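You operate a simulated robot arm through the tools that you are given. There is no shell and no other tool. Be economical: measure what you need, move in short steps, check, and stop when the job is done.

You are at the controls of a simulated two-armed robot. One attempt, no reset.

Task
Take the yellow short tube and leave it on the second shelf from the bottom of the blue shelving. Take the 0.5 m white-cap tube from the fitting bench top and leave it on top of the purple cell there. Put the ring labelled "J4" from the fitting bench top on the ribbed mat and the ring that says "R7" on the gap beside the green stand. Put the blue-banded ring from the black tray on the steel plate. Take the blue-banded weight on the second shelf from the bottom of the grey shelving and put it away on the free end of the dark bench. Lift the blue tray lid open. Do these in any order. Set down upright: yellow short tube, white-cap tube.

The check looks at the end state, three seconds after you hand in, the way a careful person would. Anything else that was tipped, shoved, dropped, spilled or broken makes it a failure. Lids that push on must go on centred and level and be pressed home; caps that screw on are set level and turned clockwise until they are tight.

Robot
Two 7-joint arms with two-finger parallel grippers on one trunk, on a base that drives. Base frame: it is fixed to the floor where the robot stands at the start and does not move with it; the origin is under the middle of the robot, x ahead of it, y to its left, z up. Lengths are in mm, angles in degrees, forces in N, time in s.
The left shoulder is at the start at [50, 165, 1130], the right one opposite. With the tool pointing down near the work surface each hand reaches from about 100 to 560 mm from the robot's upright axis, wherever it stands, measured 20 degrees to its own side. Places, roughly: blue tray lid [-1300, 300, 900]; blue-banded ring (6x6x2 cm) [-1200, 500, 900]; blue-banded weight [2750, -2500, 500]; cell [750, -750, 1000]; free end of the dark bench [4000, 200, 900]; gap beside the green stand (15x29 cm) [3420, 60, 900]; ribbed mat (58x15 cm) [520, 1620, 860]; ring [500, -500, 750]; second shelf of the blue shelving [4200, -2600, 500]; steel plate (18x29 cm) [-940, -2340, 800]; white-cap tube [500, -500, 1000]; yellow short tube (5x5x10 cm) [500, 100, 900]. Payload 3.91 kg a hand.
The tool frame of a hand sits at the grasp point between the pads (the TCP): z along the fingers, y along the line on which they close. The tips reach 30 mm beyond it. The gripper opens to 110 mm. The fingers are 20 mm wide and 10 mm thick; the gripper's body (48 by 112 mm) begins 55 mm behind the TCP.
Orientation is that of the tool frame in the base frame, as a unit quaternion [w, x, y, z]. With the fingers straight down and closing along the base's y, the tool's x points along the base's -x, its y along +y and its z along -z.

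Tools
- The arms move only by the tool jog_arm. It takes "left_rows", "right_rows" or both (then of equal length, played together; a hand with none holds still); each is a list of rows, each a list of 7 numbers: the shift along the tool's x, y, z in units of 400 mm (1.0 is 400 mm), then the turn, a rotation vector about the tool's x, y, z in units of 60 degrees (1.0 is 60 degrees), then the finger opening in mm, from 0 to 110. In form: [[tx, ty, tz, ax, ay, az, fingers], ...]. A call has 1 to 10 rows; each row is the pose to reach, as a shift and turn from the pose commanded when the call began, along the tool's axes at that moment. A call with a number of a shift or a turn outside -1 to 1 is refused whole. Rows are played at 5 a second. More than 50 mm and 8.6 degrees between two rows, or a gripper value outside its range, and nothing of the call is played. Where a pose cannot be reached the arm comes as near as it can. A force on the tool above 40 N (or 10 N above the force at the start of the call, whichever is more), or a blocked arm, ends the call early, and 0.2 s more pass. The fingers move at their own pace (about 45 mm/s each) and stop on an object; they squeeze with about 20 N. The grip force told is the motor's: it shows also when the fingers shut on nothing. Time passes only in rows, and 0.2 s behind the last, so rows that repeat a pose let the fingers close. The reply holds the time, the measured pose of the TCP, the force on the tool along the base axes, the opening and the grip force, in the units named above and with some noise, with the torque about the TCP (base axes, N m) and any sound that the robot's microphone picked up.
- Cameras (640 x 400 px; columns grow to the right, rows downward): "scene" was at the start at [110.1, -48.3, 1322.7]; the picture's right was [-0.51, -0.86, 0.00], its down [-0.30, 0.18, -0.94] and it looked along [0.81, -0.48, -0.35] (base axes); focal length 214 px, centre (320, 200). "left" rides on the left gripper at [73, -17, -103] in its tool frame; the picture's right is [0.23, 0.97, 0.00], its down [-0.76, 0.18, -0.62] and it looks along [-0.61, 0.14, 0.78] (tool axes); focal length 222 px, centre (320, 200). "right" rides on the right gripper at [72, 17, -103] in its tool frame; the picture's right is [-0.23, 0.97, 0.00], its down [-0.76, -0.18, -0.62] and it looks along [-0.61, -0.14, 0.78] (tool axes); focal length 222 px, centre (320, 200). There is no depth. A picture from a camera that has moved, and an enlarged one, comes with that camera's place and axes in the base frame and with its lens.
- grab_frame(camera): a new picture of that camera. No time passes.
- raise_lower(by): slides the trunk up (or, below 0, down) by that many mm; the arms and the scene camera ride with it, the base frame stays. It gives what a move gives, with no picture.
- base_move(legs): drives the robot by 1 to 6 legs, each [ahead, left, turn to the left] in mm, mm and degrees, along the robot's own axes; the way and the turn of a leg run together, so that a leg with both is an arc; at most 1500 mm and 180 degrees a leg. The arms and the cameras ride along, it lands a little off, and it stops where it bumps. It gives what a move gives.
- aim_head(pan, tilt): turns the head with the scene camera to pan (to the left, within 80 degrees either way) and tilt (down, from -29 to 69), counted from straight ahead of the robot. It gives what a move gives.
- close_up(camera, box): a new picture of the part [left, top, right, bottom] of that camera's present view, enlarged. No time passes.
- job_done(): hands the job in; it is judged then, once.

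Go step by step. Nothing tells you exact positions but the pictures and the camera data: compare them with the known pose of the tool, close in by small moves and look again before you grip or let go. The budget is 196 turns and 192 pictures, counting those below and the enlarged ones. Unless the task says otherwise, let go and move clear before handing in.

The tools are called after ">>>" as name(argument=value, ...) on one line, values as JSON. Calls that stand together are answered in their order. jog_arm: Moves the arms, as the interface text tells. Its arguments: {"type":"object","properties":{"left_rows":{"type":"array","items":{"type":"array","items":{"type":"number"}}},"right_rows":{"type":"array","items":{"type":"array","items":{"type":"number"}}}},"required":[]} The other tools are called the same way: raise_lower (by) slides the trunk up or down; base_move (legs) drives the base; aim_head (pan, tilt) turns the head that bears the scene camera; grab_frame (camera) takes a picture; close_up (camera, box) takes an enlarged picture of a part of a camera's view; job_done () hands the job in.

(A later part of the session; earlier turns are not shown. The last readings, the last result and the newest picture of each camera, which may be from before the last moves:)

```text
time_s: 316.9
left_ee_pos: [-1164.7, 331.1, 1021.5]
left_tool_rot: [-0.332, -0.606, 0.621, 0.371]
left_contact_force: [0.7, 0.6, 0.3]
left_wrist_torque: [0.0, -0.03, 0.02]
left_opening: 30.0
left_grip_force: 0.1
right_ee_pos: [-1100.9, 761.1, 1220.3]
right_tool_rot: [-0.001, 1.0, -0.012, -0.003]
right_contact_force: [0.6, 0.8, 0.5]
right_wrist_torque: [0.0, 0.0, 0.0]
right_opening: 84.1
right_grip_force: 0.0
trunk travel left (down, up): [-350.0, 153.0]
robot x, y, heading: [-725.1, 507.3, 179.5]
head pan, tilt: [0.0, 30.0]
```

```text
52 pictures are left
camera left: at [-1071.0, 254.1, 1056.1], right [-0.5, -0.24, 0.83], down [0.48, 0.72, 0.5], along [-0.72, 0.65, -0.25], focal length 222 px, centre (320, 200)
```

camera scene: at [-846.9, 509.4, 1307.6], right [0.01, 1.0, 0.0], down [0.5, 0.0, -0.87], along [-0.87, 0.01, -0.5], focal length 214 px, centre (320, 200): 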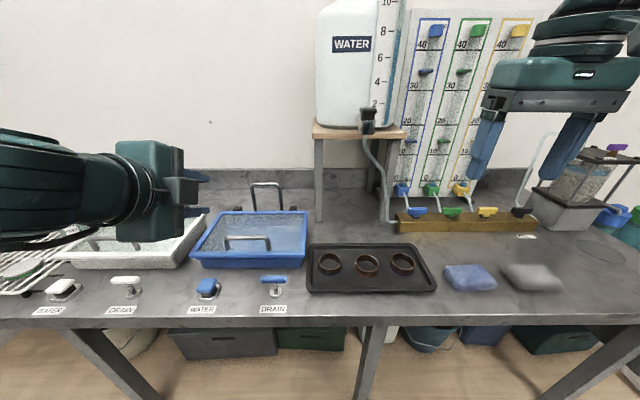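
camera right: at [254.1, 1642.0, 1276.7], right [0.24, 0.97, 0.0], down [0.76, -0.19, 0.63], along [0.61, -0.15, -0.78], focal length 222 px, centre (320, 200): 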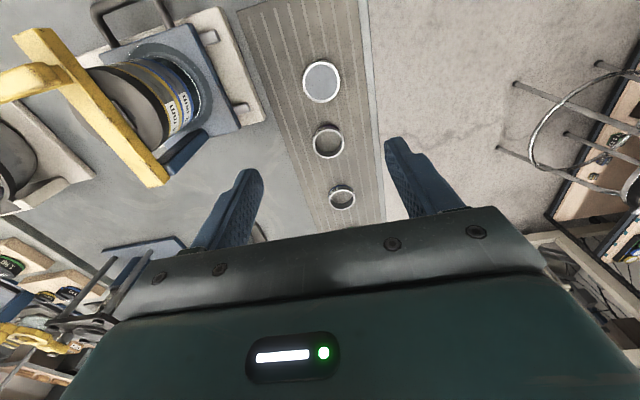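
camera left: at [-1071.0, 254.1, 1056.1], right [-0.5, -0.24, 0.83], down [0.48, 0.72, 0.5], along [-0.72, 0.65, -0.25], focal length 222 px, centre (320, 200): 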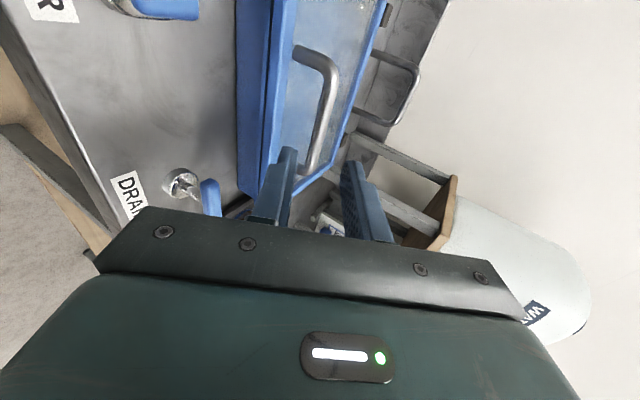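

>>> jog_arm(left_rows=[[0, 0.003, 0.08, 0, 0, 0, 30], [0, 0.003, 0.16, 0, 0, 0, 30], [0, 0.003, 0.22, 0, 0, 0, 30], [0, 0.003, 0.242, 0, 0, 0, 30], [0, 0.003, 0.242, 0, 0, 0, 15], [0, 0.003, 0.242, 0, 0, 0, 2], [0, 0.003, 0.242, 0, 0, 0, 2]])

```text
time_s: 318.5
left_ee_pos: [-1248.2, 336.3, 974.2]
left_tool_rot: [-0.332, -0.605, 0.622, 0.37]
left_contact_force: [3.6, -1.7, -3.0]
left_wrist_torque: [-0.56, -0.1, -0.66]
left_opening: 11.4
left_grip_force: 44.4
right_ee_pos: [-1100.8, 760.5, 1220.8]
right_tool_rot: [0.001, 1.0, -0.013, -0.002]
right_contact_force: [0.2, -0.9, 0.5]
right_wrist_torque: [-0.01, 0.0, -0.01]
right_opening: 83.9
right_grip_force: 0.1
trunk travel left (down, up): [-350.0, 153.0]
robot x, y, heading: [-726.0, 508.6, 179.7]
head pan, tilt: [0.0, 30.0]
```

Gripped again. Start the arc: raise the lid to about 24°.

>>> jog_arm(left_rows=[[0, 0.031, -0.008, 0.033, 0, 0, 2], [0, 0.062, -0.0155, 0.067, 0, 0, 2], [0, 0.0935, -0.019, 0.1, 0, 0, 2], [0, 0.125, -0.0225, 0.133, 0, 0, 2], [0, 0.157, -0.022, 0.167, 0, 0, 2], [0, 0.189, -0.021, 0.2, 0, 0, 2]])

>>> grab_frame(camera="scene")

```text
time_s: 319.9
left_ee_pos: [-1278.5, 338.2, 1043.8]
left_tool_rot: [-0.269, -0.637, 0.654, 0.305]
left_contact_force: [0.7, 5.8, -2.6]
left_wrist_torque: [-0.42, -0.04, -0.43]
left_opening: 11.5
left_grip_force: 44.8
right_ee_pos: [-1102.2, 760.8, 1219.5]
right_tool_rot: [0.0, 1.0, -0.012, -0.003]
right_contact_force: [-0.2, -0.1, 0.5]
right_wrist_torque: [-0.02, -0.01, 0.02]
right_opening: 83.8
right_grip_force: 0.0
trunk travel left (down, up): [-350.0, 153.0]
robot x, y, heading: [-727.2, 511.3, 179.4]
head pan, tilt: [0.0, 30.0]
```

```text
51 pictures are left
camera scene: at [-844.8, 509.8, 1307.6], right [0.01, 1.0, 0.0], down [0.5, 0.0, -0.87], along [-0.87, 0.01, -0.5], focal length 214 px, centre (320, 200)
```

scene: 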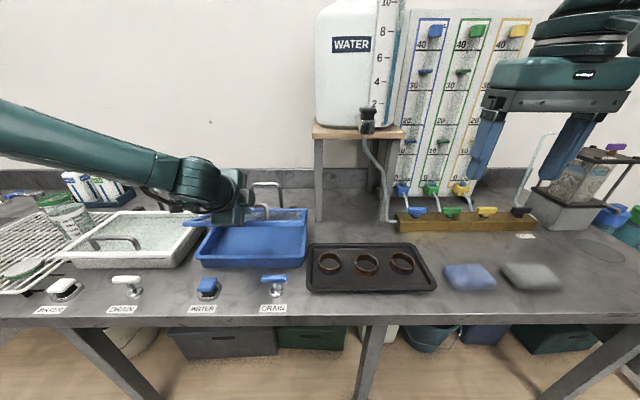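

Works smoothly. Continue the arc to about 80°.

>>> jog_arm(left_rows=[[0, 0.064, -0.003, 0.067, 0, 0, 2], [0, 0.127, 0.0025, 0.133, 0, 0, 2], [0, 0.1895, 0.0165, 0.2, 0, 0, 2], [0, 0.249, 0.039, 0.267, 0, 0, 2], [0, 0.305, 0.069, 0.333, 0, 0, 2], [0, 0.3565, 0.107, 0.4, 0, 0, 2]])

>>> grab_frame(camera="scene")

```text
time_s: 320.6
left_ee_pos: [-1260.3, 368.9, 1006.0]
left_tool_rot: [-0.232, -0.663, 0.667, 0.248]
left_contact_force: [2.7, -7.9, -2.8]
left_wrist_torque: [-0.66, -0.26, -0.52]
left_opening: 11.6
left_grip_force: 44.9
left hand out of reach, approached as far as the arm can: row 1, 2, 3
right_ee_pos: [-1102.5, 758.8, 1221.0]
right_tool_rot: [-0.001, 1.0, -0.012, -0.003]
right_contact_force: [-0.1, 0.9, 0.2]
right_wrist_torque: [0.02, -0.04, -0.02]
right_opening: 83.7
right_grip_force: 0.0
trunk travel left (down, up): [-350.0, 153.0]
robot x, y, heading: [-726.8, 506.3, 179.9]
head pan, tilt: [0.0, 30.0]
stopped in row 3 (left hand): the force on the tool passed its limit (the readings are from after the stop); the commanded pose is now the measured one
```

```text
50 pictures are left
camera scene: at [-844.7, 508.1, 1307.5], right [0.01, 1.0, 0.0], down [0.5, 0.0, -0.87], along [-0.87, 0.0, -0.5], focal length 214 px, centre (320, 200)
```

scene: 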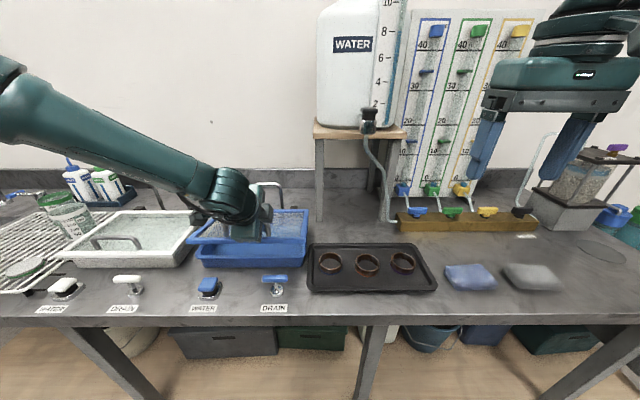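

The wrist limit blocked the steeper pitch; the lid is still held a little open. I lift it with a flatter hand to ~40° instead, planning to push it the rest of the way from beneath with the right hand.

>>> jog_arm(left_rows=[[0.015, 0.02, -0.01, -0.04, 0, 0, 2], [0.035, 0.06, -0.03, -0.09, 0, 0, 2], [0.06, 0.097, -0.043, -0.133, 0, 0, 2], [0.08, 0.125, -0.048, -0.15, 0, 0, 2], [0.08, 0.153, -0.053, -0.167, 0, 0, 2], [0.08, 0.182, -0.054, -0.183, 0, 0, 2], [0.08, 0.211, -0.055, -0.2, 0, 0, 2]])

>>> grab_frame(camera="scene")

```text
time_s: 322.2
left_ee_pos: [-1307.8, 343.8, 1078.1]
left_tool_rot: [-0.301, -0.633, 0.636, 0.323]
left_contact_force: [6.6, 17.8, 2.8]
left_wrist_torque: [-0.42, -0.08, -0.89]
left_opening: 11.6
left_grip_force: 44.9
left hand out of reach, approached as far as the arm can: row 7
right_ee_pos: [-1100.2, 761.3, 1220.7]
right_tool_rot: [0.002, 1.0, -0.012, -0.003]
right_contact_force: [0.6, -0.1, 0.6]
right_wrist_torque: [-0.02, 0.01, -0.02]
right_opening: 84.1
right_grip_force: 0.0
trunk travel left (down, up): [-350.0, 153.0]
robot x, y, heading: [-724.7, 510.5, 179.5]
head pan, tilt: [0.0, 30.0]
```

```text
49 pictures are left
camera scene: at [-843.5, 511.1, 1307.9], right [0.01, 1.0, 0.0], down [0.5, 0.0, -0.87], along [-0.87, 0.0, -0.5], focal length 214 px, centre (320, 200)
```

scene: 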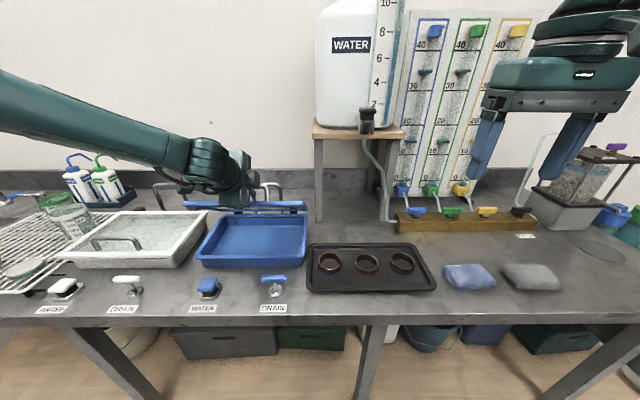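

Lid is at ~40°. Bring the right hand, fingers closed and pitched forward, to the front of the lid at y≈430.

>>> jog_arm(right_rows=[[-0.019, 0.103, 0.031, 0, -0.125, 0, 40], [-0.0375, 0.207, 0.0625, 0, -0.25, 0, 0], [-0.056, 0.31, 0.094, 0, -0.375, 0, 0], [-0.075, 0.414, 0.125, 0, -0.5, 0, 0], [-0.094, 0.517, 0.156, 0, -0.625, 0, 0], [-0.1125, 0.62, 0.1875, 0, -0.75, 0, 0], [-0.131, 0.724, 0.219, 0, -0.875, 0, 0], [-0.15, 0.8275, 0.25, 0, -1.0, 0, 0]])

>>> grab_frame(camera="right")

>>> grab_frame(camera="scene")

```text
time_s: 324.0
left_ee_pos: [-1306.9, 344.5, 1077.4]
left_tool_rot: [-0.3, -0.633, 0.636, 0.323]
left_contact_force: [6.7, 12.0, 7.7]
left_wrist_torque: [-0.11, -0.02, -1.4]
left_opening: 11.6
left_grip_force: 44.8
right_ee_pos: [-1170.1, 430.5, 1121.7]
right_tool_rot: [-0.005, 0.864, -0.011, -0.503]
right_contact_force: [0.2, -0.6, -0.4]
right_wrist_torque: [-0.01, -0.02, -0.01]
right_opening: 0.1
right_grip_force: 19.9
trunk travel left (down, up): [-350.0, 153.0]
robot x, y, heading: [-726.7, 508.7, 179.8]
head pan, tilt: [0.0, 30.0]
```

```text
48 pictures are left
camera right: at [-1044.1, 411.8, 1109.3], right [-0.14, -0.97, 0.2], down [0.17, 0.18, 0.97], along [-0.98, 0.17, 0.14], focal length 222 px, centre (320, 200)
```

right: 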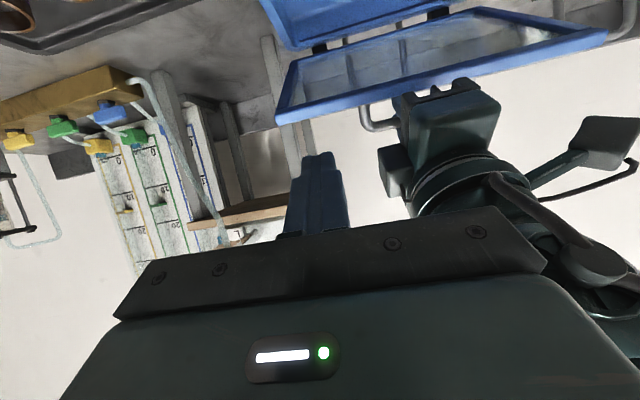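

```text
47 pictures are left
camera scene: at [-843.0, 510.9, 1307.9], right [0.01, 1.0, 0.0], down [0.5, 0.0, -0.87], along [-0.87, 0.0, -0.5], focal length 214 px, centre (320, 200)
```

scene: 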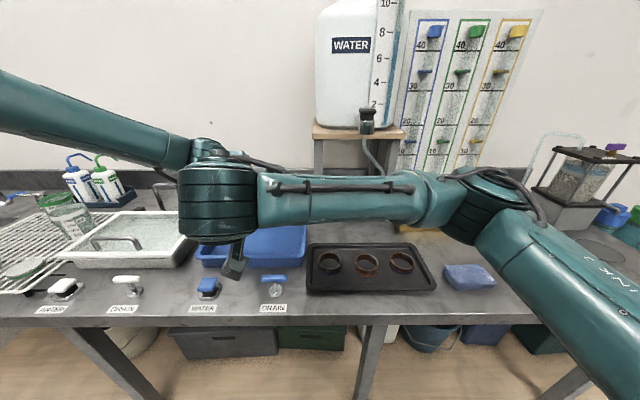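

Right hand is in place. Lower it in front of the lid, then move in under the glass.

>>> jog_arm(right_rows=[[0.08, 0, 0.065, 0, 0, 0, 0], [0.16, 0, 0.13, 0, 0, 0, 0], [0.24, 0, 0.194, 0, 0, 0, 0], [0.185, 0, 0.248, 0, 0, 0, 0], [0.13, 0, 0.303, 0, 0, 0, 0], [0.0725, 0, 0.3575, 0, 0, 0, 0], [0.0725, 0, 0.3575, 0, 0, 0, 0]])

>>> grab_frame(camera="right")

```text
time_s: 325.6
left_ee_pos: [-1307.4, 344.9, 1078.8]
left_tool_rot: [-0.3, -0.633, 0.636, 0.323]
left_contact_force: [0.2, 15.4, 8.1]
left_wrist_torque: [-0.61, -0.02, -0.72]
left_opening: 11.5
left_grip_force: 44.8
right_ee_pos: [-1278.5, 434.5, 1024.1]
right_tool_rot: [-0.005, 0.865, -0.009, -0.501]
right_contact_force: [9.0, 0.1, -5.9]
right_wrist_torque: [0.01, -0.23, 0.05]
right_opening: 0.0
right_grip_force: 20.1
trunk travel left (down, up): [-350.0, 153.0]
robot x, y, heading: [-725.8, 510.6, 179.7]
head pan, tilt: [0.0, 30.0]
```

```text
46 pictures are left
camera right: at [-1153.5, 414.9, 1012.3], right [-0.13, -0.97, 0.2], down [0.16, 0.18, 0.97], along [-0.98, 0.16, 0.14], focal length 222 px, centre (320, 200)
```

right: 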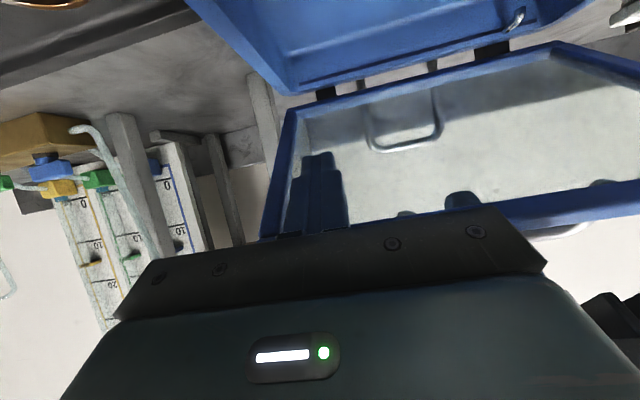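

Right fingers now support the lid from beneath. Release the handle with the left hand and withdraw it.

>>> jog_arm(left_rows=[[0, 0, 0, 0, 0, 0, 20], [0, 0, 0, 0, 0, 0, 32], [0, 0, 0, 0, 0, 0, 32], [0, 0, -0.05, 0, 0, 0, 32], [0, 0, -0.12, 0, 0, 0, 32], [0, 0, -0.2, 0, 0, 0, 32], [0, 0.06, -0.24, 0, 0, 0, 32]])

>>> grab_frame(camera="right")

>>> grab_frame(camera="left")

```text
time_s: 327.2
left_ee_pos: [-1236.3, 355.8, 1125.9]
left_tool_rot: [0.302, 0.635, -0.633, -0.324]
left_contact_force: [0.8, 0.3, 0.0]
left_wrist_torque: [-0.01, 0.0, 0.01]
left_opening: 31.9
left_grip_force: 0.2
left hand out of reach, approached as far as the arm can: row 4, 5, 6, 7
right_ee_pos: [-1279.9, 433.3, 1025.4]
right_tool_rot: [-0.005, 0.864, -0.01, -0.503]
right_contact_force: [0.1, 0.9, -1.8]
right_wrist_torque: [0.01, -0.06, 0.03]
right_opening: 0.0
right_grip_force: 19.7
trunk travel left (down, up): [-350.0, 153.0]
robot x, y, heading: [-722.5, 509.5, 179.5]
head pan, tilt: [0.0, 30.0]
```

```text
45 pictures are left
camera right: at [-1155.1, 413.9, 1013.2], right [-0.13, -0.97, 0.2], down [0.17, 0.18, 0.97], along [-0.98, 0.16, 0.14], focal length 222 px, centre (320, 200)
```

right: 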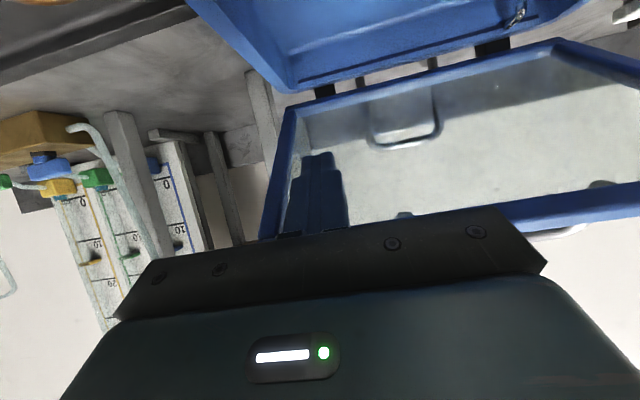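

```text
44 pictures are left
camera left: at [-1145.9, 281.0, 1172.6], right [-0.6, -0.24, 0.76], down [0.39, 0.74, 0.54], along [-0.7, 0.62, -0.35], focal length 222 px, centre (320, 200)
```

left: 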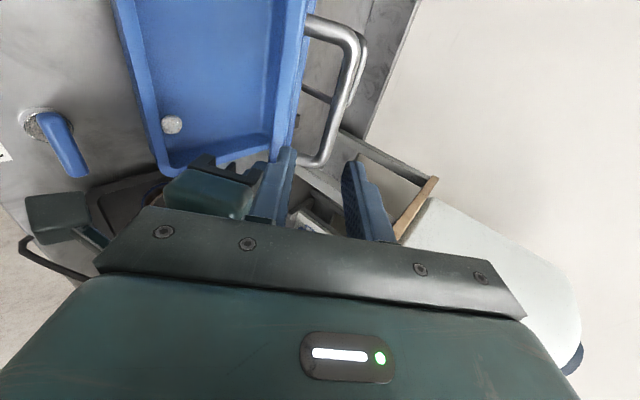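

The lid stays up. Clear the left hand sideways, then push the lid on along its arc with the right hand.

>>> jog_arm(left_rows=[[0.08, 0.02, -0.02, 0, 0, 0, 32], [0.17, 0.04, -0.04, 0, 0, 0, 32], [0.26, 0.06, -0.06, 0, 0, 0, 32], [0.34, 0.08, -0.08, 0, 0, 0, 32]])

>>> jog_arm(right_rows=[[-0.087, 0, 0.017, 0, 0, 0, 0], [-0.148, 0, 0.04, 0, 0, 0, 0], [-0.205, 0, 0.074, 0, 0, 0, 0], [-0.2546, 0, 0.117, 0, 0, 0, 0], [-0.296, 0, 0.168, 0, 0, 0, 0]])

>>> grab_frame(camera="right")

```text
time_s: 328.2
left_ee_pos: [-1220.5, 325.1, 1104.5]
left_tool_rot: [-0.3, -0.635, 0.636, 0.32]
left_contact_force: [0.0, 0.0, -0.3]
left_wrist_torque: [-0.01, 0.0, -0.02]
left_opening: 31.8
left_grip_force: 0.1
left hand out of reach, approached as far as the arm can: row 1, 2, 3, 4
right_ee_pos: [-1280.3, 433.4, 1023.6]
right_tool_rot: [-0.005, 0.864, -0.009, -0.503]
right_contact_force: [0.1, 0.0, 0.5]
right_wrist_torque: [0.02, 0.01, -0.04]
right_opening: 0.0
right_grip_force: 19.9
trunk travel left (down, up): [-350.0, 153.0]
robot x, y, heading: [-723.7, 514.7, 179.7]
head pan, tilt: [0.0, 30.0]
```

```text
time_s: 329.4
left_ee_pos: [-1219.4, 326.6, 1104.1]
left_tool_rot: [-0.3, -0.634, 0.636, 0.322]
left_contact_force: [-0.6, -0.3, -0.2]
left_wrist_torque: [-0.02, 0.02, -0.02]
left_opening: 32.1
left_grip_force: 0.1
right_ee_pos: [-1395.3, 432.2, 1094.1]
right_tool_rot: [-0.006, 0.864, -0.01, -0.503]
right_contact_force: [-0.7, 0.9, 0.1]
right_wrist_torque: [-0.04, 0.0, 0.01]
right_opening: 0.2
right_grip_force: 20.5
trunk travel left (down, up): [-350.0, 153.0]
robot x, y, heading: [-725.2, 507.6, 179.7]
head pan, tilt: [0.0, 30.0]
```

```text
43 pictures are left
camera right: at [-1270.6, 413.4, 1082.5], right [-0.13, -0.97, 0.2], down [0.17, 0.17, 0.97], along [-0.98, 0.16, 0.14], focal length 222 px, centre (320, 200)
```

right: 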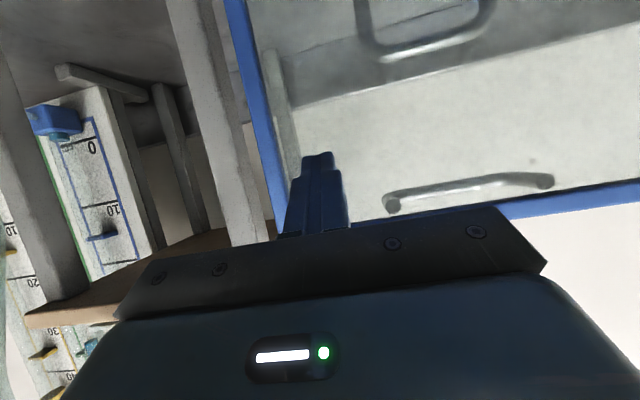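

>>> jog_arm(right_rows=[[-0.016, 0, 0.028, 0, 0, 0, 0], [-0.032, 0, 0.057, 0, 0, 0, 0], [-0.046, 0, 0.094, 0, 0, 0, 0], [-0.046, 0, 0.094, 0, 0, 0, 0]])

>>> grab_frame(camera="right")

>>> grab_frame(camera="scene")

```text
time_s: 330.2
left_ee_pos: [-1215.5, 328.1, 1106.7]
left_tool_rot: [-0.301, -0.634, 0.635, 0.321]
left_contact_force: [1.1, 0.1, 0.3]
left_wrist_torque: [-0.01, 0.02, -0.01]
left_opening: 31.9
left_grip_force: 0.0
right_ee_pos: [-1422.9, 433.7, 1095.8]
right_tool_rot: [-0.005, 0.866, -0.009, -0.5]
right_contact_force: [26.8, 5.9, 6.1]
right_wrist_torque: [0.18, 0.03, -0.14]
right_opening: 0.0
right_grip_force: 19.8
trunk travel left (down, up): [-350.0, 153.0]
robot x, y, heading: [-727.1, 505.8, 179.6]
head pan, tilt: [0.0, 30.0]
stopped in row 3 (right hand): the force on the tool passed its limit (the readings are from after the stop); the commanded pose is now the measured one
```

```text
42 pictures are left
camera right: at [-1297.9, 414.5, 1083.6], right [-0.13, -0.97, 0.2], down [0.16, 0.17, 0.97], along [-0.98, 0.16, 0.13], focal length 222 px, centre (320, 200)
```

right: 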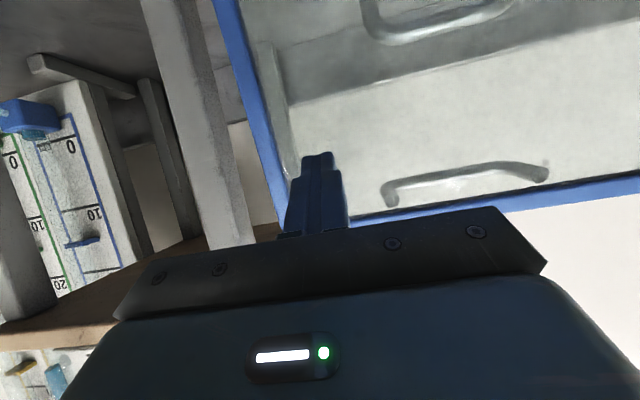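

```text
41 pictures are left
camera scene: at [-839.1, 510.5, 1308.3], right [0.01, 1.0, 0.0], down [0.5, 0.0, -0.87], along [-0.87, 0.01, -0.5], focal length 214 px, centre (320, 200)
```

scene: 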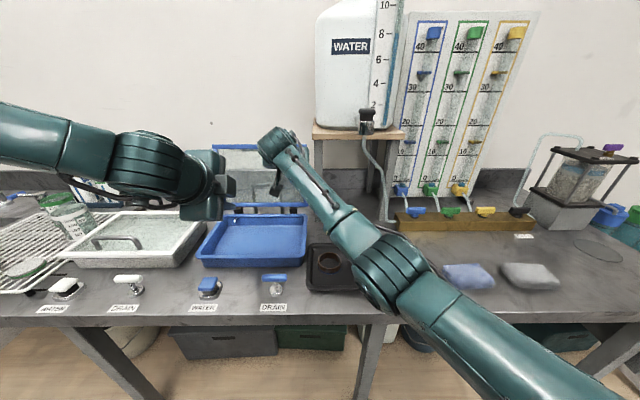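

The lid hit its rest stop (27 N) — fully open. Withdraw the right hand and check that it stays.

>>> jog_arm(right_rows=[[0, 0, -0.06, 0, 0, 0, 0], [0, 0, -0.17, 0, 0, 0, 0], [0, 0, -0.28, 0, 0, 0, 0], [0, 0, -0.39, 0, 0, 0, 0], [0, 0, -0.49, 0, 0, 0, 0], [0, 0, -0.49, 0, 0, 0, 0]])

>>> grab_frame(camera="right")

```text
time_s: 331.6
left_ee_pos: [-1218.5, 326.6, 1104.0]
left_tool_rot: [-0.3, -0.635, 0.636, 0.321]
left_contact_force: [-0.4, -0.3, 0.3]
left_wrist_torque: [0.0, -0.01, 0.0]
left_opening: 32.1
left_grip_force: 0.0
right_ee_pos: [-1257.5, 430.6, 1189.6]
right_tool_rot: [-0.005, 0.867, -0.009, -0.497]
right_contact_force: [-0.1, 0.3, -0.3]
right_wrist_torque: [0.0, 0.06, 0.0]
right_opening: 0.2
right_grip_force: 19.6
trunk travel left (down, up): [-350.0, 153.0]
robot x, y, heading: [-722.7, 509.9, 179.5]
head pan, tilt: [0.0, 30.0]
```

```text
40 pictures are left
camera right: at [-1132.5, 410.7, 1179.0], right [-0.14, -0.97, 0.2], down [0.16, 0.17, 0.97], along [-0.98, 0.16, 0.13], focal length 222 px, centre (320, 200)
```

right: 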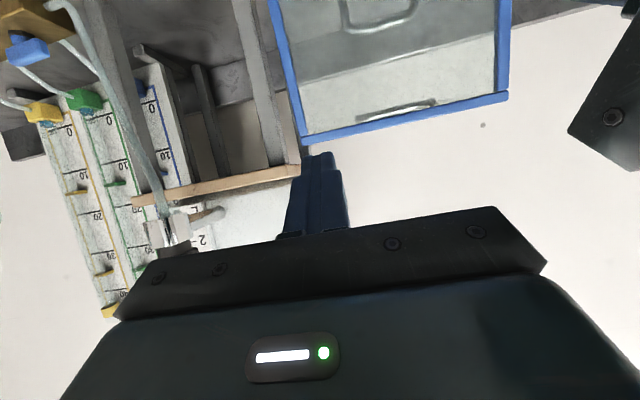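

Lid stays open. Next: the blue-banded ring (leftmost in the black tray, ≈(-1209,537)). Turn the right hand vertical above it.

>>> jog_arm(right_rows=[[0.034, -0.033, 0.0025, 0, 0.125, 0, 40], [0.069, -0.067, 0.005, 0, 0.25, 0, 80], [0.103, -0.1, 0.0075, 0, 0.375, 0, 80], [0.1375, -0.134, 0.01, 0, 0.5, 0, 80], [0.172, -0.167, 0.0125, 0, 0.625, 0, 80], [0.206, -0.2, 0.015, 0, 0.75, 0, 80], [0.24, -0.234, 0.0175, 0, 0.875, 0, 80], [0.275, -0.2675, 0.02, 0, 1.0, 0, 80]])

>>> jog_arm(right_rows=[[0, 0, 0, 0, 0, -0.125, 80], [0, 0, 0, 0, 0, -0.25, 80], [0, 0, 0, 0, 0, -0.375, 80], [0, 0, 0, 0, 0, -0.5, 80], [0, 0, 0, 0, 0, -0.625, 80], [0, 0, 0, 0, 0, -0.75, 80]])

>>> grab_frame(camera="right")

```text
time_s: 333.4
left_ee_pos: [-1220.4, 326.8, 1103.2]
left_tool_rot: [-0.3, -0.635, 0.636, 0.32]
left_contact_force: [0.0, 1.3, -0.6]
left_wrist_torque: [-0.01, -0.01, -0.02]
left_opening: 31.9
left_grip_force: 0.1
right_ee_pos: [-1207.4, 536.0, 1090.0]
right_tool_rot: [0.0, 1.0, -0.011, 0.004]
right_contact_force: [0.0, 0.0, -0.2]
right_wrist_torque: [-0.01, 0.05, 0.04]
right_opening: 79.9
right_grip_force: 0.1
right hand out of reach, approached as far as the arm can: row 2, 3
trunk travel left (down, up): [-350.0, 153.0]
robot x, y, heading: [-725.1, 511.1, 179.6]
head pan, tilt: [0.0, 30.0]
```

```text
time_s: 334.8
left_ee_pos: [-1218.7, 325.4, 1104.0]
left_tool_rot: [-0.3, -0.635, 0.635, 0.321]
left_contact_force: [-0.3, 0.1, 0.0]
left_wrist_torque: [-0.02, 0.0, -0.02]
left_opening: 32.0
left_grip_force: 0.1
right_ee_pos: [-1208.0, 535.7, 1090.1]
right_tool_rot: [0.0, 0.927, 0.374, 0.003]
right_contact_force: [0.2, -0.5, 0.2]
right_wrist_torque: [-0.01, -0.02, 0.0]
right_opening: 80.1
right_grip_force: 0.0
trunk travel left (down, up): [-350.0, 153.0]
robot x, y, heading: [-727.8, 511.3, 179.7]
head pan, tilt: [0.0, 30.0]
```

```text
39 pictures are left
camera right: at [-1145.3, 573.8, 1193.7], right [0.51, -0.86, 0.0], down [-0.68, -0.4, 0.62], along [-0.53, -0.32, -0.79], focal length 222 px, centre (320, 200)
```

right: 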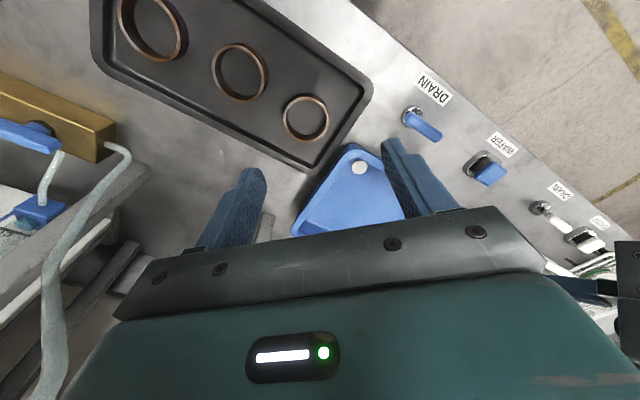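

>>> jog_arm(right_rows=[[-0.0175, -0.0465, 0.08, 0, 0, 0, 84], [-0.0175, -0.0465, 0.18, 0, 0, 0, 84], [-0.0175, -0.0465, 0.28, 0, 0, 0, 84], [-0.0175, -0.0465, 0.315, 0, 0, 0, 84], [-0.0175, -0.0465, 0.315, 0, 0, 0, 84]])

>>> grab_frame(camera="right")

```text
time_s: 336.0
left_ee_pos: [-1220.5, 326.9, 1103.9]
left_tool_rot: [-0.3, -0.634, 0.636, 0.321]
left_contact_force: [-0.3, 0.1, 0.6]
left_wrist_torque: [0.03, 0.01, -0.01]
left_opening: 31.8
left_grip_force: 0.0
right_ee_pos: [-1222.9, 545.1, 964.6]
right_tool_rot: [0.001, 0.928, 0.372, 0.002]
right_contact_force: [-0.3, 0.3, 0.8]
right_wrist_torque: [0.02, -0.04, 0.0]
right_opening: 84.0
right_grip_force: 0.0
trunk travel left (down, up): [-350.0, 153.0]
robot x, y, heading: [-726.4, 506.5, 179.5]
head pan, tilt: [0.0, 30.0]
```

```text
38 pictures are left
camera right: at [-1160.4, 583.1, 1067.4], right [0.51, -0.86, 0.0], down [-0.68, -0.4, 0.62], along [-0.53, -0.32, -0.79], focal length 222 px, centre (320, 200)
```

right: 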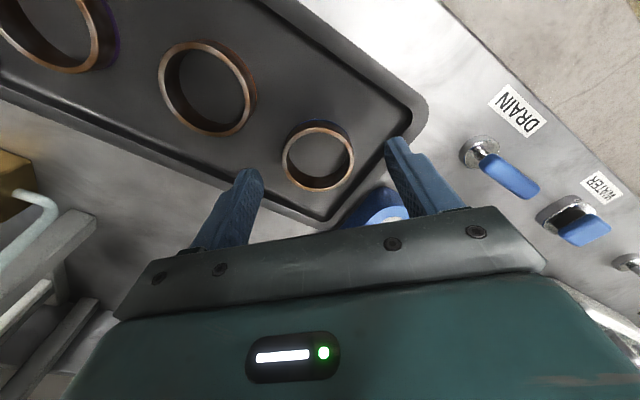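

>>> jog_arm(right_rows=[[0, 0, 0, 0, 0, 0, 70], [0, 0, 0.03, 0, 0, 0, 70], [0, 0, 0.055, 0, 0, 0, 70], [0, 0, 0.055, 0, 0, 0, 50], [0, 0, 0.055, 0, 0, 0, 30], [0, 0, 0.055, 0, 0, 0, 30], [0, 0, 0.055, 0, 0, 0, 30]])

>>> grab_frame(camera="right")

```text
time_s: 337.6
left_ee_pos: [-1220.8, 326.1, 1104.2]
left_tool_rot: [-0.3, -0.634, 0.636, 0.321]
left_contact_force: [0.2, -0.4, 0.9]
left_wrist_torque: [0.0, -0.01, -0.03]
left_opening: 32.1
left_grip_force: 0.1
right_ee_pos: [-1222.9, 545.1, 942.3]
right_tool_rot: [0.001, 0.928, 0.372, 0.003]
right_contact_force: [-0.5, 0.0, 0.7]
right_wrist_torque: [0.0, 0.0, 0.01]
right_opening: 30.2
right_grip_force: 0.1
trunk travel left (down, up): [-350.0, 153.0]
robot x, y, heading: [-723.7, 510.2, 179.8]
head pan, tilt: [0.0, 30.0]
```

```text
37 pictures are left
camera right: at [-1160.3, 582.6, 1045.1], right [0.51, -0.86, 0.0], down [-0.68, -0.4, 0.62], along [-0.53, -0.32, -0.79], focal length 222 px, centre (320, 200)
```

right: 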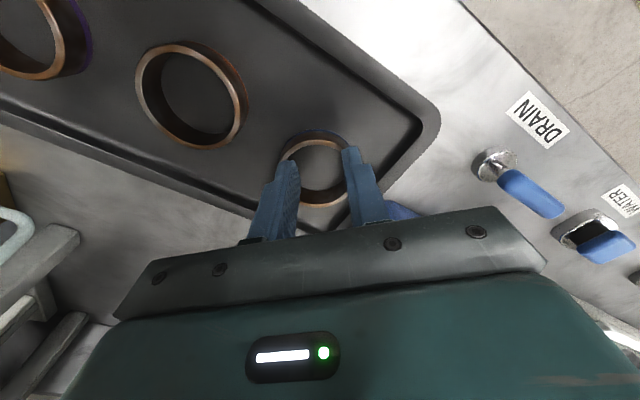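

The ring sits lower than thought; open again and go lower step by step.

>>> jog_arm(right_rows=[[0, 0, 0, 0, 0, 0, 50], [0, 0, 0, 0, 0, 0, 72], [0, 0, 0, 0, 0, 0, 72], [0, 0, 0.025, 0, 0, 0, 72], [0, 0, 0.045, 0, 0, 0, 72], [0, 0, 0.055, 0, 0, 0, 72], [0, 0, 0.0625, 0, 0, 0, 72], [0, 0, 0.0625, 0, 0, 0, 72]])

>>> grab_frame(camera="right")

```text
time_s: 339.4
left_ee_pos: [-1219.5, 325.8, 1104.7]
left_tool_rot: [-0.3, -0.635, 0.635, 0.321]
left_contact_force: [-0.4, 0.0, -1.1]
left_wrist_torque: [0.04, 0.0, 0.05]
left_opening: 32.2
left_grip_force: 0.1
right_ee_pos: [-1224.0, 543.2, 916.0]
right_tool_rot: [0.001, 0.928, 0.372, 0.003]
right_contact_force: [-0.4, -0.3, -0.3]
right_wrist_torque: [0.01, -0.02, -0.02]
right_opening: 72.1
right_grip_force: 0.1
trunk travel left (down, up): [-350.0, 153.0]
robot x, y, heading: [-724.4, 507.7, 179.8]
head pan, tilt: [0.0, 30.0]
```

```text
36 pictures are left
camera right: at [-1160.3, 581.9, 1019.3], right [0.51, -0.86, 0.0], down [-0.68, -0.4, 0.62], along [-0.53, -0.32, -0.79], focal length 222 px, centre (320, 200)
```

right: 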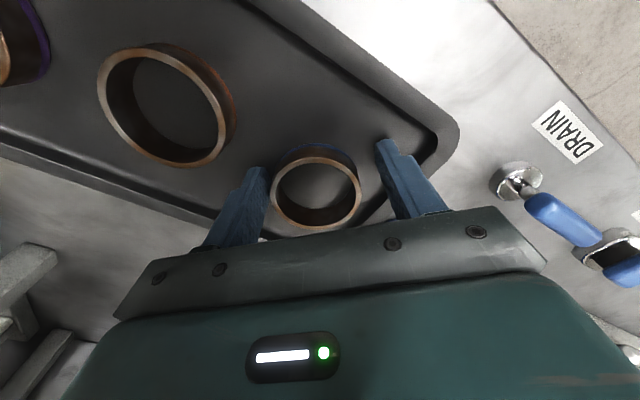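

>>> jog_arm(right_rows=[[0, 0, 0, 0, 0, 0, 60], [0, 0, 0, 0, 0, 0, 30], [0, 0, 0, 0, 0, 0, 25], [0, 0, 0, 0, 0, 0, 25], [0, 0, 0, 0, 0, 0, 25]])

>>> grab_frame(camera="right")

```text
time_s: 340.6
left_ee_pos: [-1219.4, 327.3, 1104.5]
left_tool_rot: [-0.301, -0.635, 0.636, 0.32]
left_contact_force: [0.1, 0.3, -0.3]
left_wrist_torque: [-0.02, 0.04, 0.01]
left_opening: 32.0
left_grip_force: 0.0
right_ee_pos: [-1224.2, 544.7, 914.9]
right_tool_rot: [0.001, 0.928, 0.373, 0.003]
right_contact_force: [1.7, 4.4, 0.2]
right_wrist_torque: [0.13, -0.04, -0.07]
right_opening: 26.4
right_grip_force: 0.8
trunk travel left (down, up): [-350.0, 153.0]
robot x, y, heading: [-724.1, 509.7, 179.8]
head pan, tilt: [0.0, 30.0]
```

```text
35 pictures are left
camera right: at [-1160.2, 582.5, 1019.2], right [0.51, -0.86, 0.0], down [-0.68, -0.4, 0.62], along [-0.53, -0.32, -0.79], focal length 222 px, centre (320, 200)
```

right: 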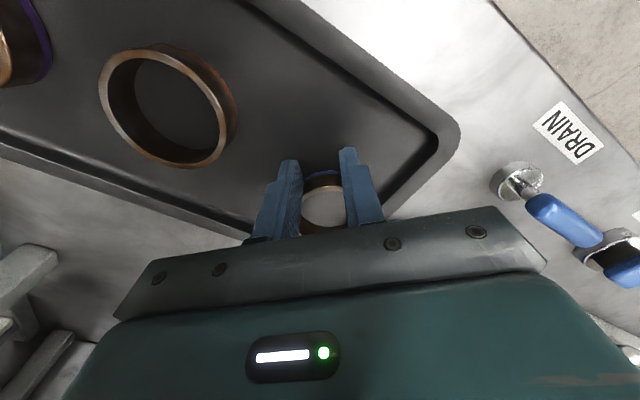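

The ring slipped out toward the back because I was off-centre. Open and re-measure.

>>> jog_arm(right_rows=[[0, 0, 0, 0, 0, 0, 50], [0, 0, 0, 0, 0, 0, 76], [0, 0, 0, 0, 0, 0, 76], [0, 0, -0.08, 0, 0, 0, 76], [0, 0, -0.15, 0, 0, 0, 76], [0, 0, -0.15, 0, 0, 0, 76]])

>>> grab_frame(camera="right")

```text
time_s: 342.0
left_ee_pos: [-1220.9, 325.4, 1103.7]
left_tool_rot: [-0.3, -0.635, 0.636, 0.32]
left_contact_force: [-0.2, -0.1, -0.1]
left_wrist_torque: [0.0, -0.02, -0.01]
left_opening: 32.3
left_grip_force: 0.0
right_ee_pos: [-1222.5, 543.8, 975.8]
right_tool_rot: [0.0, 0.928, 0.373, 0.003]
right_contact_force: [0.7, -0.2, -1.6]
right_wrist_torque: [-0.02, 0.0, -0.01]
right_opening: 76.0
right_grip_force: 0.0
trunk travel left (down, up): [-350.0, 153.0]
robot x, y, heading: [-723.8, 512.4, 179.7]
head pan, tilt: [0.0, 30.0]
```

```text
34 pictures are left
camera right: at [-1160.2, 582.4, 1079.8], right [0.51, -0.86, 0.0], down [-0.68, -0.4, 0.62], along [-0.53, -0.32, -0.79], focal length 222 px, centre (320, 200)
```

right: 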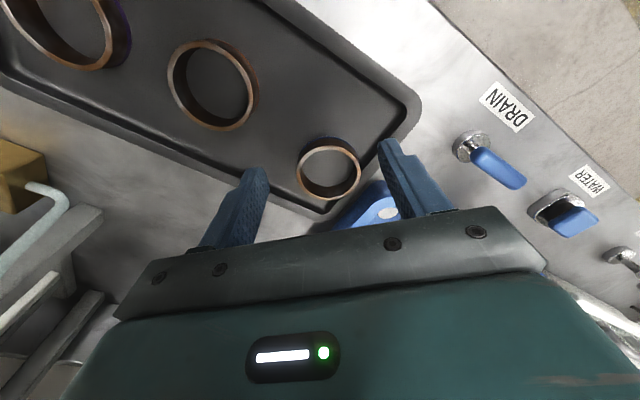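

The ring is now close to the tray corner. I'll put closed fingers inside the ring and drag it back toward the tray centre.

>>> jog_arm(right_rows=[[-0.04, 0, 0, 0, 0, 0, 40], [-0.0865, 0, 0, 0, 0, 0, 0], [-0.0865, 0, 0, 0, 0, 0, 0], [-0.0865, 0, 0, 0, 0, 0, 0], [-0.0865, 0, 0.04, 0, 0, 0, 0], [-0.0865, 0, 0.08, 0, 0, 0, 0], [-0.0865, 0, 0.08, 0, 0, 0, 0]])

>>> grab_frame(camera="right")

```text
time_s: 343.6
left_ee_pos: [-1219.1, 325.3, 1103.4]
left_tool_rot: [-0.3, -0.635, 0.636, 0.321]
left_contact_force: [-0.1, -0.1, -0.1]
left_wrist_torque: [0.01, 0.01, -0.03]
left_opening: 32.1
left_grip_force: 0.1
right_ee_pos: [-1249.1, 520.4, 942.4]
right_tool_rot: [0.0, 0.928, 0.374, 0.003]
right_contact_force: [-0.1, -0.3, 0.0]
right_wrist_torque: [-0.02, 0.02, -0.01]
right_opening: 0.0
right_grip_force: 19.9
trunk travel left (down, up): [-350.0, 153.0]
robot x, y, heading: [-727.4, 509.9, 179.6]
head pan, tilt: [0.0, 30.0]
```

```text
33 pictures are left
camera right: at [-1186.3, 558.1, 1046.9], right [0.51, -0.86, 0.0], down [-0.68, -0.4, 0.62], along [-0.53, -0.32, -0.79], focal length 222 px, centre (320, 200)
```

right: 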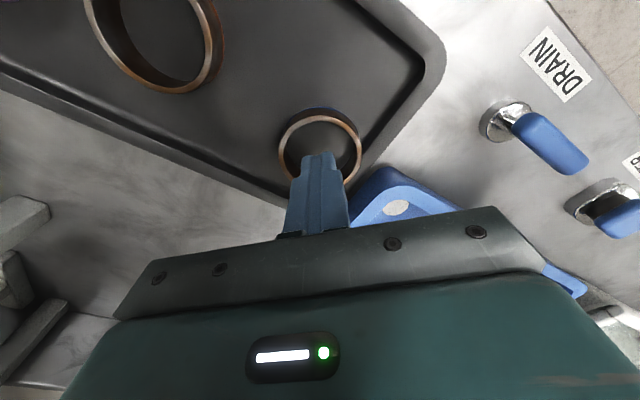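

Fingers are over the ring's hole. Lower inside and drag.

>>> jog_arm(right_rows=[[0, 0, 0.03, 0, 0, 0, 0], [0, 0, 0.053, 0, 0, 0, 0], [0.03, 0, 0.053, 0, 0, 0, 0], [0.06, 0, 0.053, 0, 0, 0, 0], [0.09, 0, 0.053, 0, 0, 0, 0], [0.12, 0, 0.053, 0, 0, 0, 0], [0.12, 0, 0.053, 0, 0, 0, 0], [0.09, 0, 0.053, 0, 0, 0, 0], [0.085, 0, -0.03, 0, 0, 0, 0], [0.085, 0, -0.11, 0, 0, 0, 76]])

>>> grab_frame(camera="right")

```text
time_s: 345.8
left_ee_pos: [-1220.7, 326.3, 1104.9]
left_tool_rot: [-0.3, -0.635, 0.636, 0.32]
left_contact_force: [-0.8, -0.7, 0.2]
left_wrist_torque: [-0.01, 0.0, 0.02]
left_opening: 32.3
left_grip_force: 0.1
right_ee_pos: [-1228.1, 544.6, 991.0]
right_tool_rot: [0.001, 0.928, 0.372, 0.003]
right_contact_force: [0.3, -0.3, -0.2]
right_wrist_torque: [0.0, 0.05, -0.03]
right_opening: 32.7
right_grip_force: 0.0
trunk travel left (down, up): [-350.0, 153.0]
robot x, y, heading: [-728.6, 511.7, 179.6]
head pan, tilt: [0.0, 30.0]
```

```text
32 pictures are left
camera right: at [-1164.4, 583.3, 1094.1], right [0.51, -0.86, 0.0], down [-0.68, -0.4, 0.62], along [-0.53, -0.32, -0.79], focal length 222 px, centre (320, 200)
```

right: 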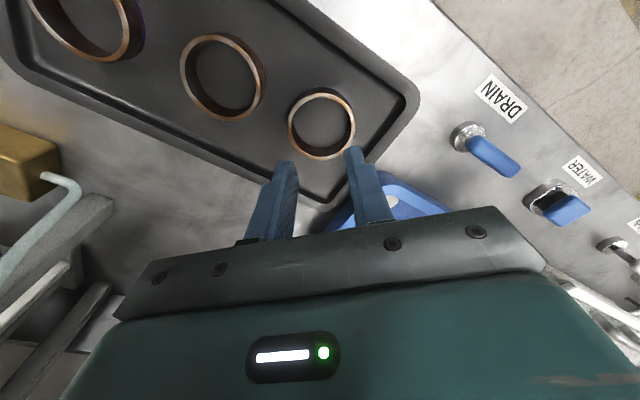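

Ring is back near the tray middle, ≈(-1222,546). Correct the centring, descend and grip.

>>> jog_arm(right_rows=[[0.014, 0.005, 0, 0, 0, 0, 74], [0.014, 0.005, 0, 0, 0, 0, 74], [0.014, 0.005, 0.08, 0, 0, 0, 74], [0.014, 0.005, 0.15, 0, 0, 0, 74], [0.014, 0.005, 0.187, 0, 0, 0, 74], [0.014, 0.005, 0.187, 0, 0, 0, 74]])

>>> grab_frame(camera="right")

```text
time_s: 347.2
left_ee_pos: [-1218.8, 325.8, 1104.7]
left_tool_rot: [0.3, 0.635, -0.635, -0.321]
left_contact_force: [0.8, 0.0, -0.2]
left_wrist_torque: [0.02, 0.0, -0.02]
left_opening: 32.3
left_grip_force: 0.1
right_ee_pos: [-1221.0, 545.3, 915.6]
right_tool_rot: [0.002, 0.928, 0.372, 0.003]
right_contact_force: [0.4, 0.0, -1.2]
right_wrist_torque: [0.02, 0.01, 0.0]
right_opening: 74.1
right_grip_force: 0.1
trunk travel left (down, up): [-350.0, 153.0]
robot x, y, heading: [-725.2, 508.3, 179.6]
head pan, tilt: [0.0, 30.0]
```

```text
31 pictures are left
camera right: at [-1156.9, 582.9, 1019.8], right [0.51, -0.86, 0.0], down [-0.68, -0.4, 0.62], along [-0.53, -0.32, -0.79], focal length 222 px, centre (320, 200)
```

right: 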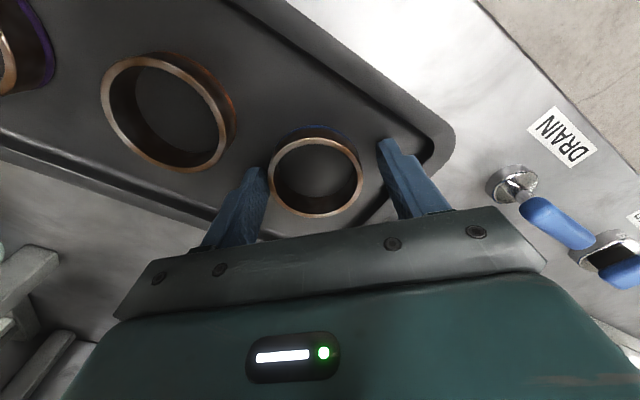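

Well centred now. Close.

>>> jog_arm(right_rows=[[-0.005, -0.003, 0, 0, 0, 0, 60], [-0.005, -0.003, 0, 0, 0, 0, 40], [-0.005, -0.003, 0, 0, 0, 0, 30], [-0.005, -0.003, 0, 0, 0, 0, 30], [-0.005, -0.003, 0, 0, 0, 0, 30]])

>>> jog_arm(right_rows=[[0, 0, -0.05, 0, 0, 0, 30], [0, 0, -0.15, 0, 0, 0, 30], [0, 0, -0.25, 0, 0, 0, 30], [0, 0, -0.36, 0, 0, 0, 30], [0, 0, -0.48, 0, 0, 0, 30], [0, 0, -0.6, 0, 0, 0, 30], [0, 0, -0.7, 0, 0, 0, 30]])

>>> grab_frame(camera="right")

```text
time_s: 348.4
left_ee_pos: [-1220.7, 326.7, 1105.7]
left_tool_rot: [-0.3, -0.635, 0.635, 0.321]
left_contact_force: [-0.3, 0.2, -0.1]
left_wrist_torque: [0.01, 0.02, 0.03]
left_opening: 32.0
left_grip_force: 0.1
right_ee_pos: [-1221.6, 543.6, 915.9]
right_tool_rot: [0.0, 0.928, 0.372, 0.003]
right_contact_force: [-0.3, -0.1, 1.4]
right_wrist_torque: [0.04, 0.06, -0.01]
right_opening: 54.7
right_grip_force: 20.0
trunk travel left (down, up): [-350.0, 153.0]
robot x, y, heading: [-724.6, 510.1, 179.8]
head pan, tilt: [0.0, 30.0]
```

```text
time_s: 350.0
left_ee_pos: [-1219.3, 325.5, 1104.1]
left_tool_rot: [-0.3, -0.635, 0.636, 0.321]
left_contact_force: [-1.6, -1.4, -0.8]
left_wrist_torque: [-0.01, 0.0, -0.03]
left_opening: 32.1
left_grip_force: 0.2
right_ee_pos: [-1222.8, 547.6, 1195.4]
right_tool_rot: [0.0, 0.928, 0.373, 0.003]
right_contact_force: [0.7, -0.1, -1.6]
right_wrist_torque: [0.01, -0.01, -0.01]
right_opening: 54.9
right_grip_force: 19.8
trunk travel left (down, up): [-350.0, 153.0]
robot x, y, heading: [-728.3, 512.5, 179.9]
head pan, tilt: [0.0, 30.0]
```

```text
30 pictures are left
camera right: at [-1160.5, 584.9, 1297.9], right [0.51, -0.86, 0.0], down [-0.68, -0.4, 0.62], along [-0.53, -0.32, -0.79], focal length 222 px, centre (320, 200)
```

right: 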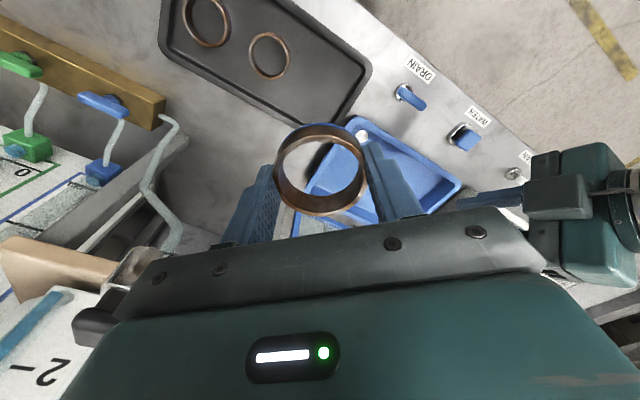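

The blue-banded ring is held. Back out, turn toward the wall bench with the steel plate, and drive there.

>>> base_move(legs=[[-280, 0, 0], [0, 0, 90], [1300, 0, 0], [700, 0, 0]])

>>> aim_head(pan=-15, tilt=30)

>>> grab_frame(camera="scene")

```text
time_s: 365.3
left_ee_pos: [-302.7, -1991.7, 1104.6]
left_tool_rot: [0.438, 0.899, -0.011, -0.021]
left_contact_force: [0.1, 0.3, -0.2]
left_wrist_torque: [0.0, 0.0, 0.0]
left_opening: 31.9
left_grip_force: 0.1
right_ee_pos: [-524.4, -1991.9, 1192.8]
right_tool_rot: [-0.001, 0.404, 0.915, 0.003]
right_contact_force: [0.8, -0.5, -1.5]
right_wrist_torque: [0.04, -0.02, -0.02]
right_opening: 55.1
right_grip_force: 20.4
trunk travel left (down, up): [-350.0, 153.0]
robot x, y, heading: [-469.8, -1495.2, -91.6]
head pan, tilt: [0.0, 30.0]
```

```text
time_s: 366.1
left_ee_pos: [-302.0, -1991.8, 1103.9]
left_tool_rot: [0.439, 0.898, -0.012, -0.021]
left_contact_force: [-0.4, 0.5, 0.4]
left_wrist_torque: [0.0, 0.0, -0.01]
left_opening: 32.0
left_grip_force: 0.1
right_ee_pos: [-522.9, -1990.7, 1192.9]
right_tool_rot: [-0.001, 0.405, 0.914, 0.003]
right_contact_force: [-0.7, -0.5, -0.5]
right_wrist_torque: [0.0, 0.02, -0.02]
right_opening: 55.0
right_grip_force: 19.4
trunk travel left (down, up): [-350.0, 153.0]
robot x, y, heading: [-470.3, -1495.7, -91.6]
head pan, tilt: [-15.0, 30.0]
```

```text
29 pictures are left
camera scene: at [-499.8, -1609.9, 1307.6], right [-0.96, 0.29, 0.0], down [0.14, 0.48, -0.87], along [-0.25, -0.83, -0.5], focal length 214 px, centre (320, 200)
```

scene: 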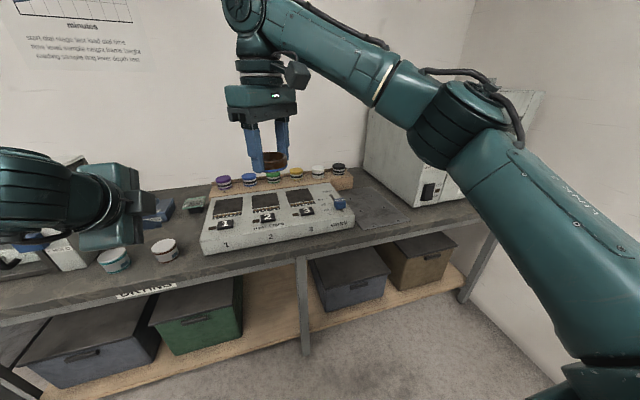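

>>> close_up(camera="scene", box=[300, 160, 480, 260])

```text
3.56 times, centred on (390, 210) of scene
camera zoom: at [-499.8, -1609.9, 1307.6], right [-0.96, 0.29, 0.0], down [0.14, 0.48, -0.87], along [-0.25, -0.83, -0.5], focal length 763 px, centre (71, 164)
```

zoom: 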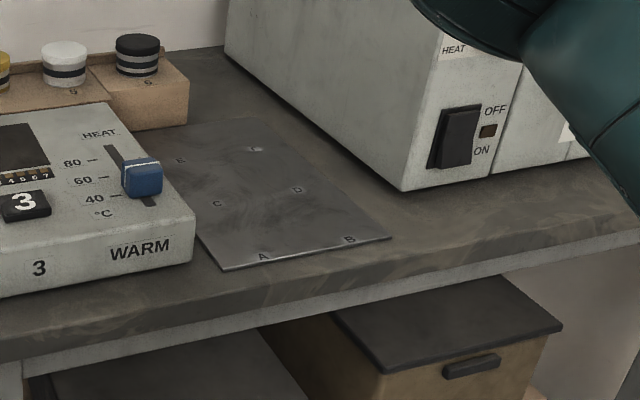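

Steel plate: x -850…-1065, y -2187…-2490, z≈800. Drive to about (-720,-1810) facing it.

>>> base_move(legs=[[0, 0, 1.6], [0, -250, 0], [310, 0, 0]])

>>> grab_frame(camera="right")

```text
time_s: 370.0
left_ee_pos: [-539.3, -2296.1, 1104.5]
left_tool_rot: [0.438, 0.899, 0.002, -0.014]
left_contact_force: [-0.1, -0.2, 0.6]
left_wrist_torque: [0.02, 0.02, 0.02]
left_opening: 32.1
left_grip_force: 0.0
right_ee_pos: [-759.0, -2301.5, 1193.0]
right_tool_rot: [-0.001, 0.391, 0.921, 0.003]
right_contact_force: [-0.5, -1.3, -1.3]
right_wrist_torque: [0.04, 0.0, -0.04]
right_opening: 55.2
right_grip_force: 20.2
trunk travel left (down, up): [-350.0, 153.0]
robot x, y, heading: [-720.3, -1802.9, -89.9]
head pan, tilt: [-15.0, 30.0]
```

```text
27 pictures are left
camera right: at [-798.6, -2238.0, 1297.1], right [0.86, 0.51, 0.0], down [0.4, -0.67, 0.62], along [0.32, -0.53, -0.79], focal length 222 px, centre (320, 200)
```

right: 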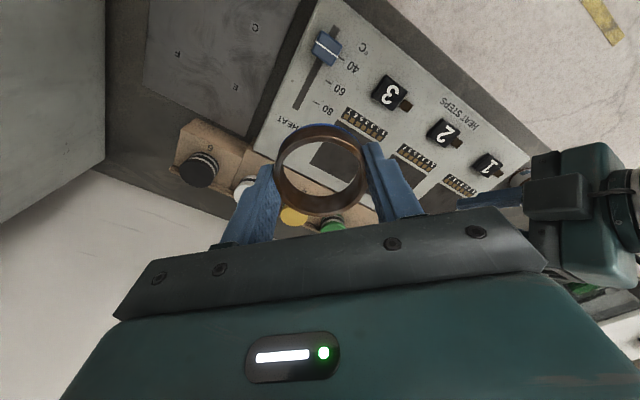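

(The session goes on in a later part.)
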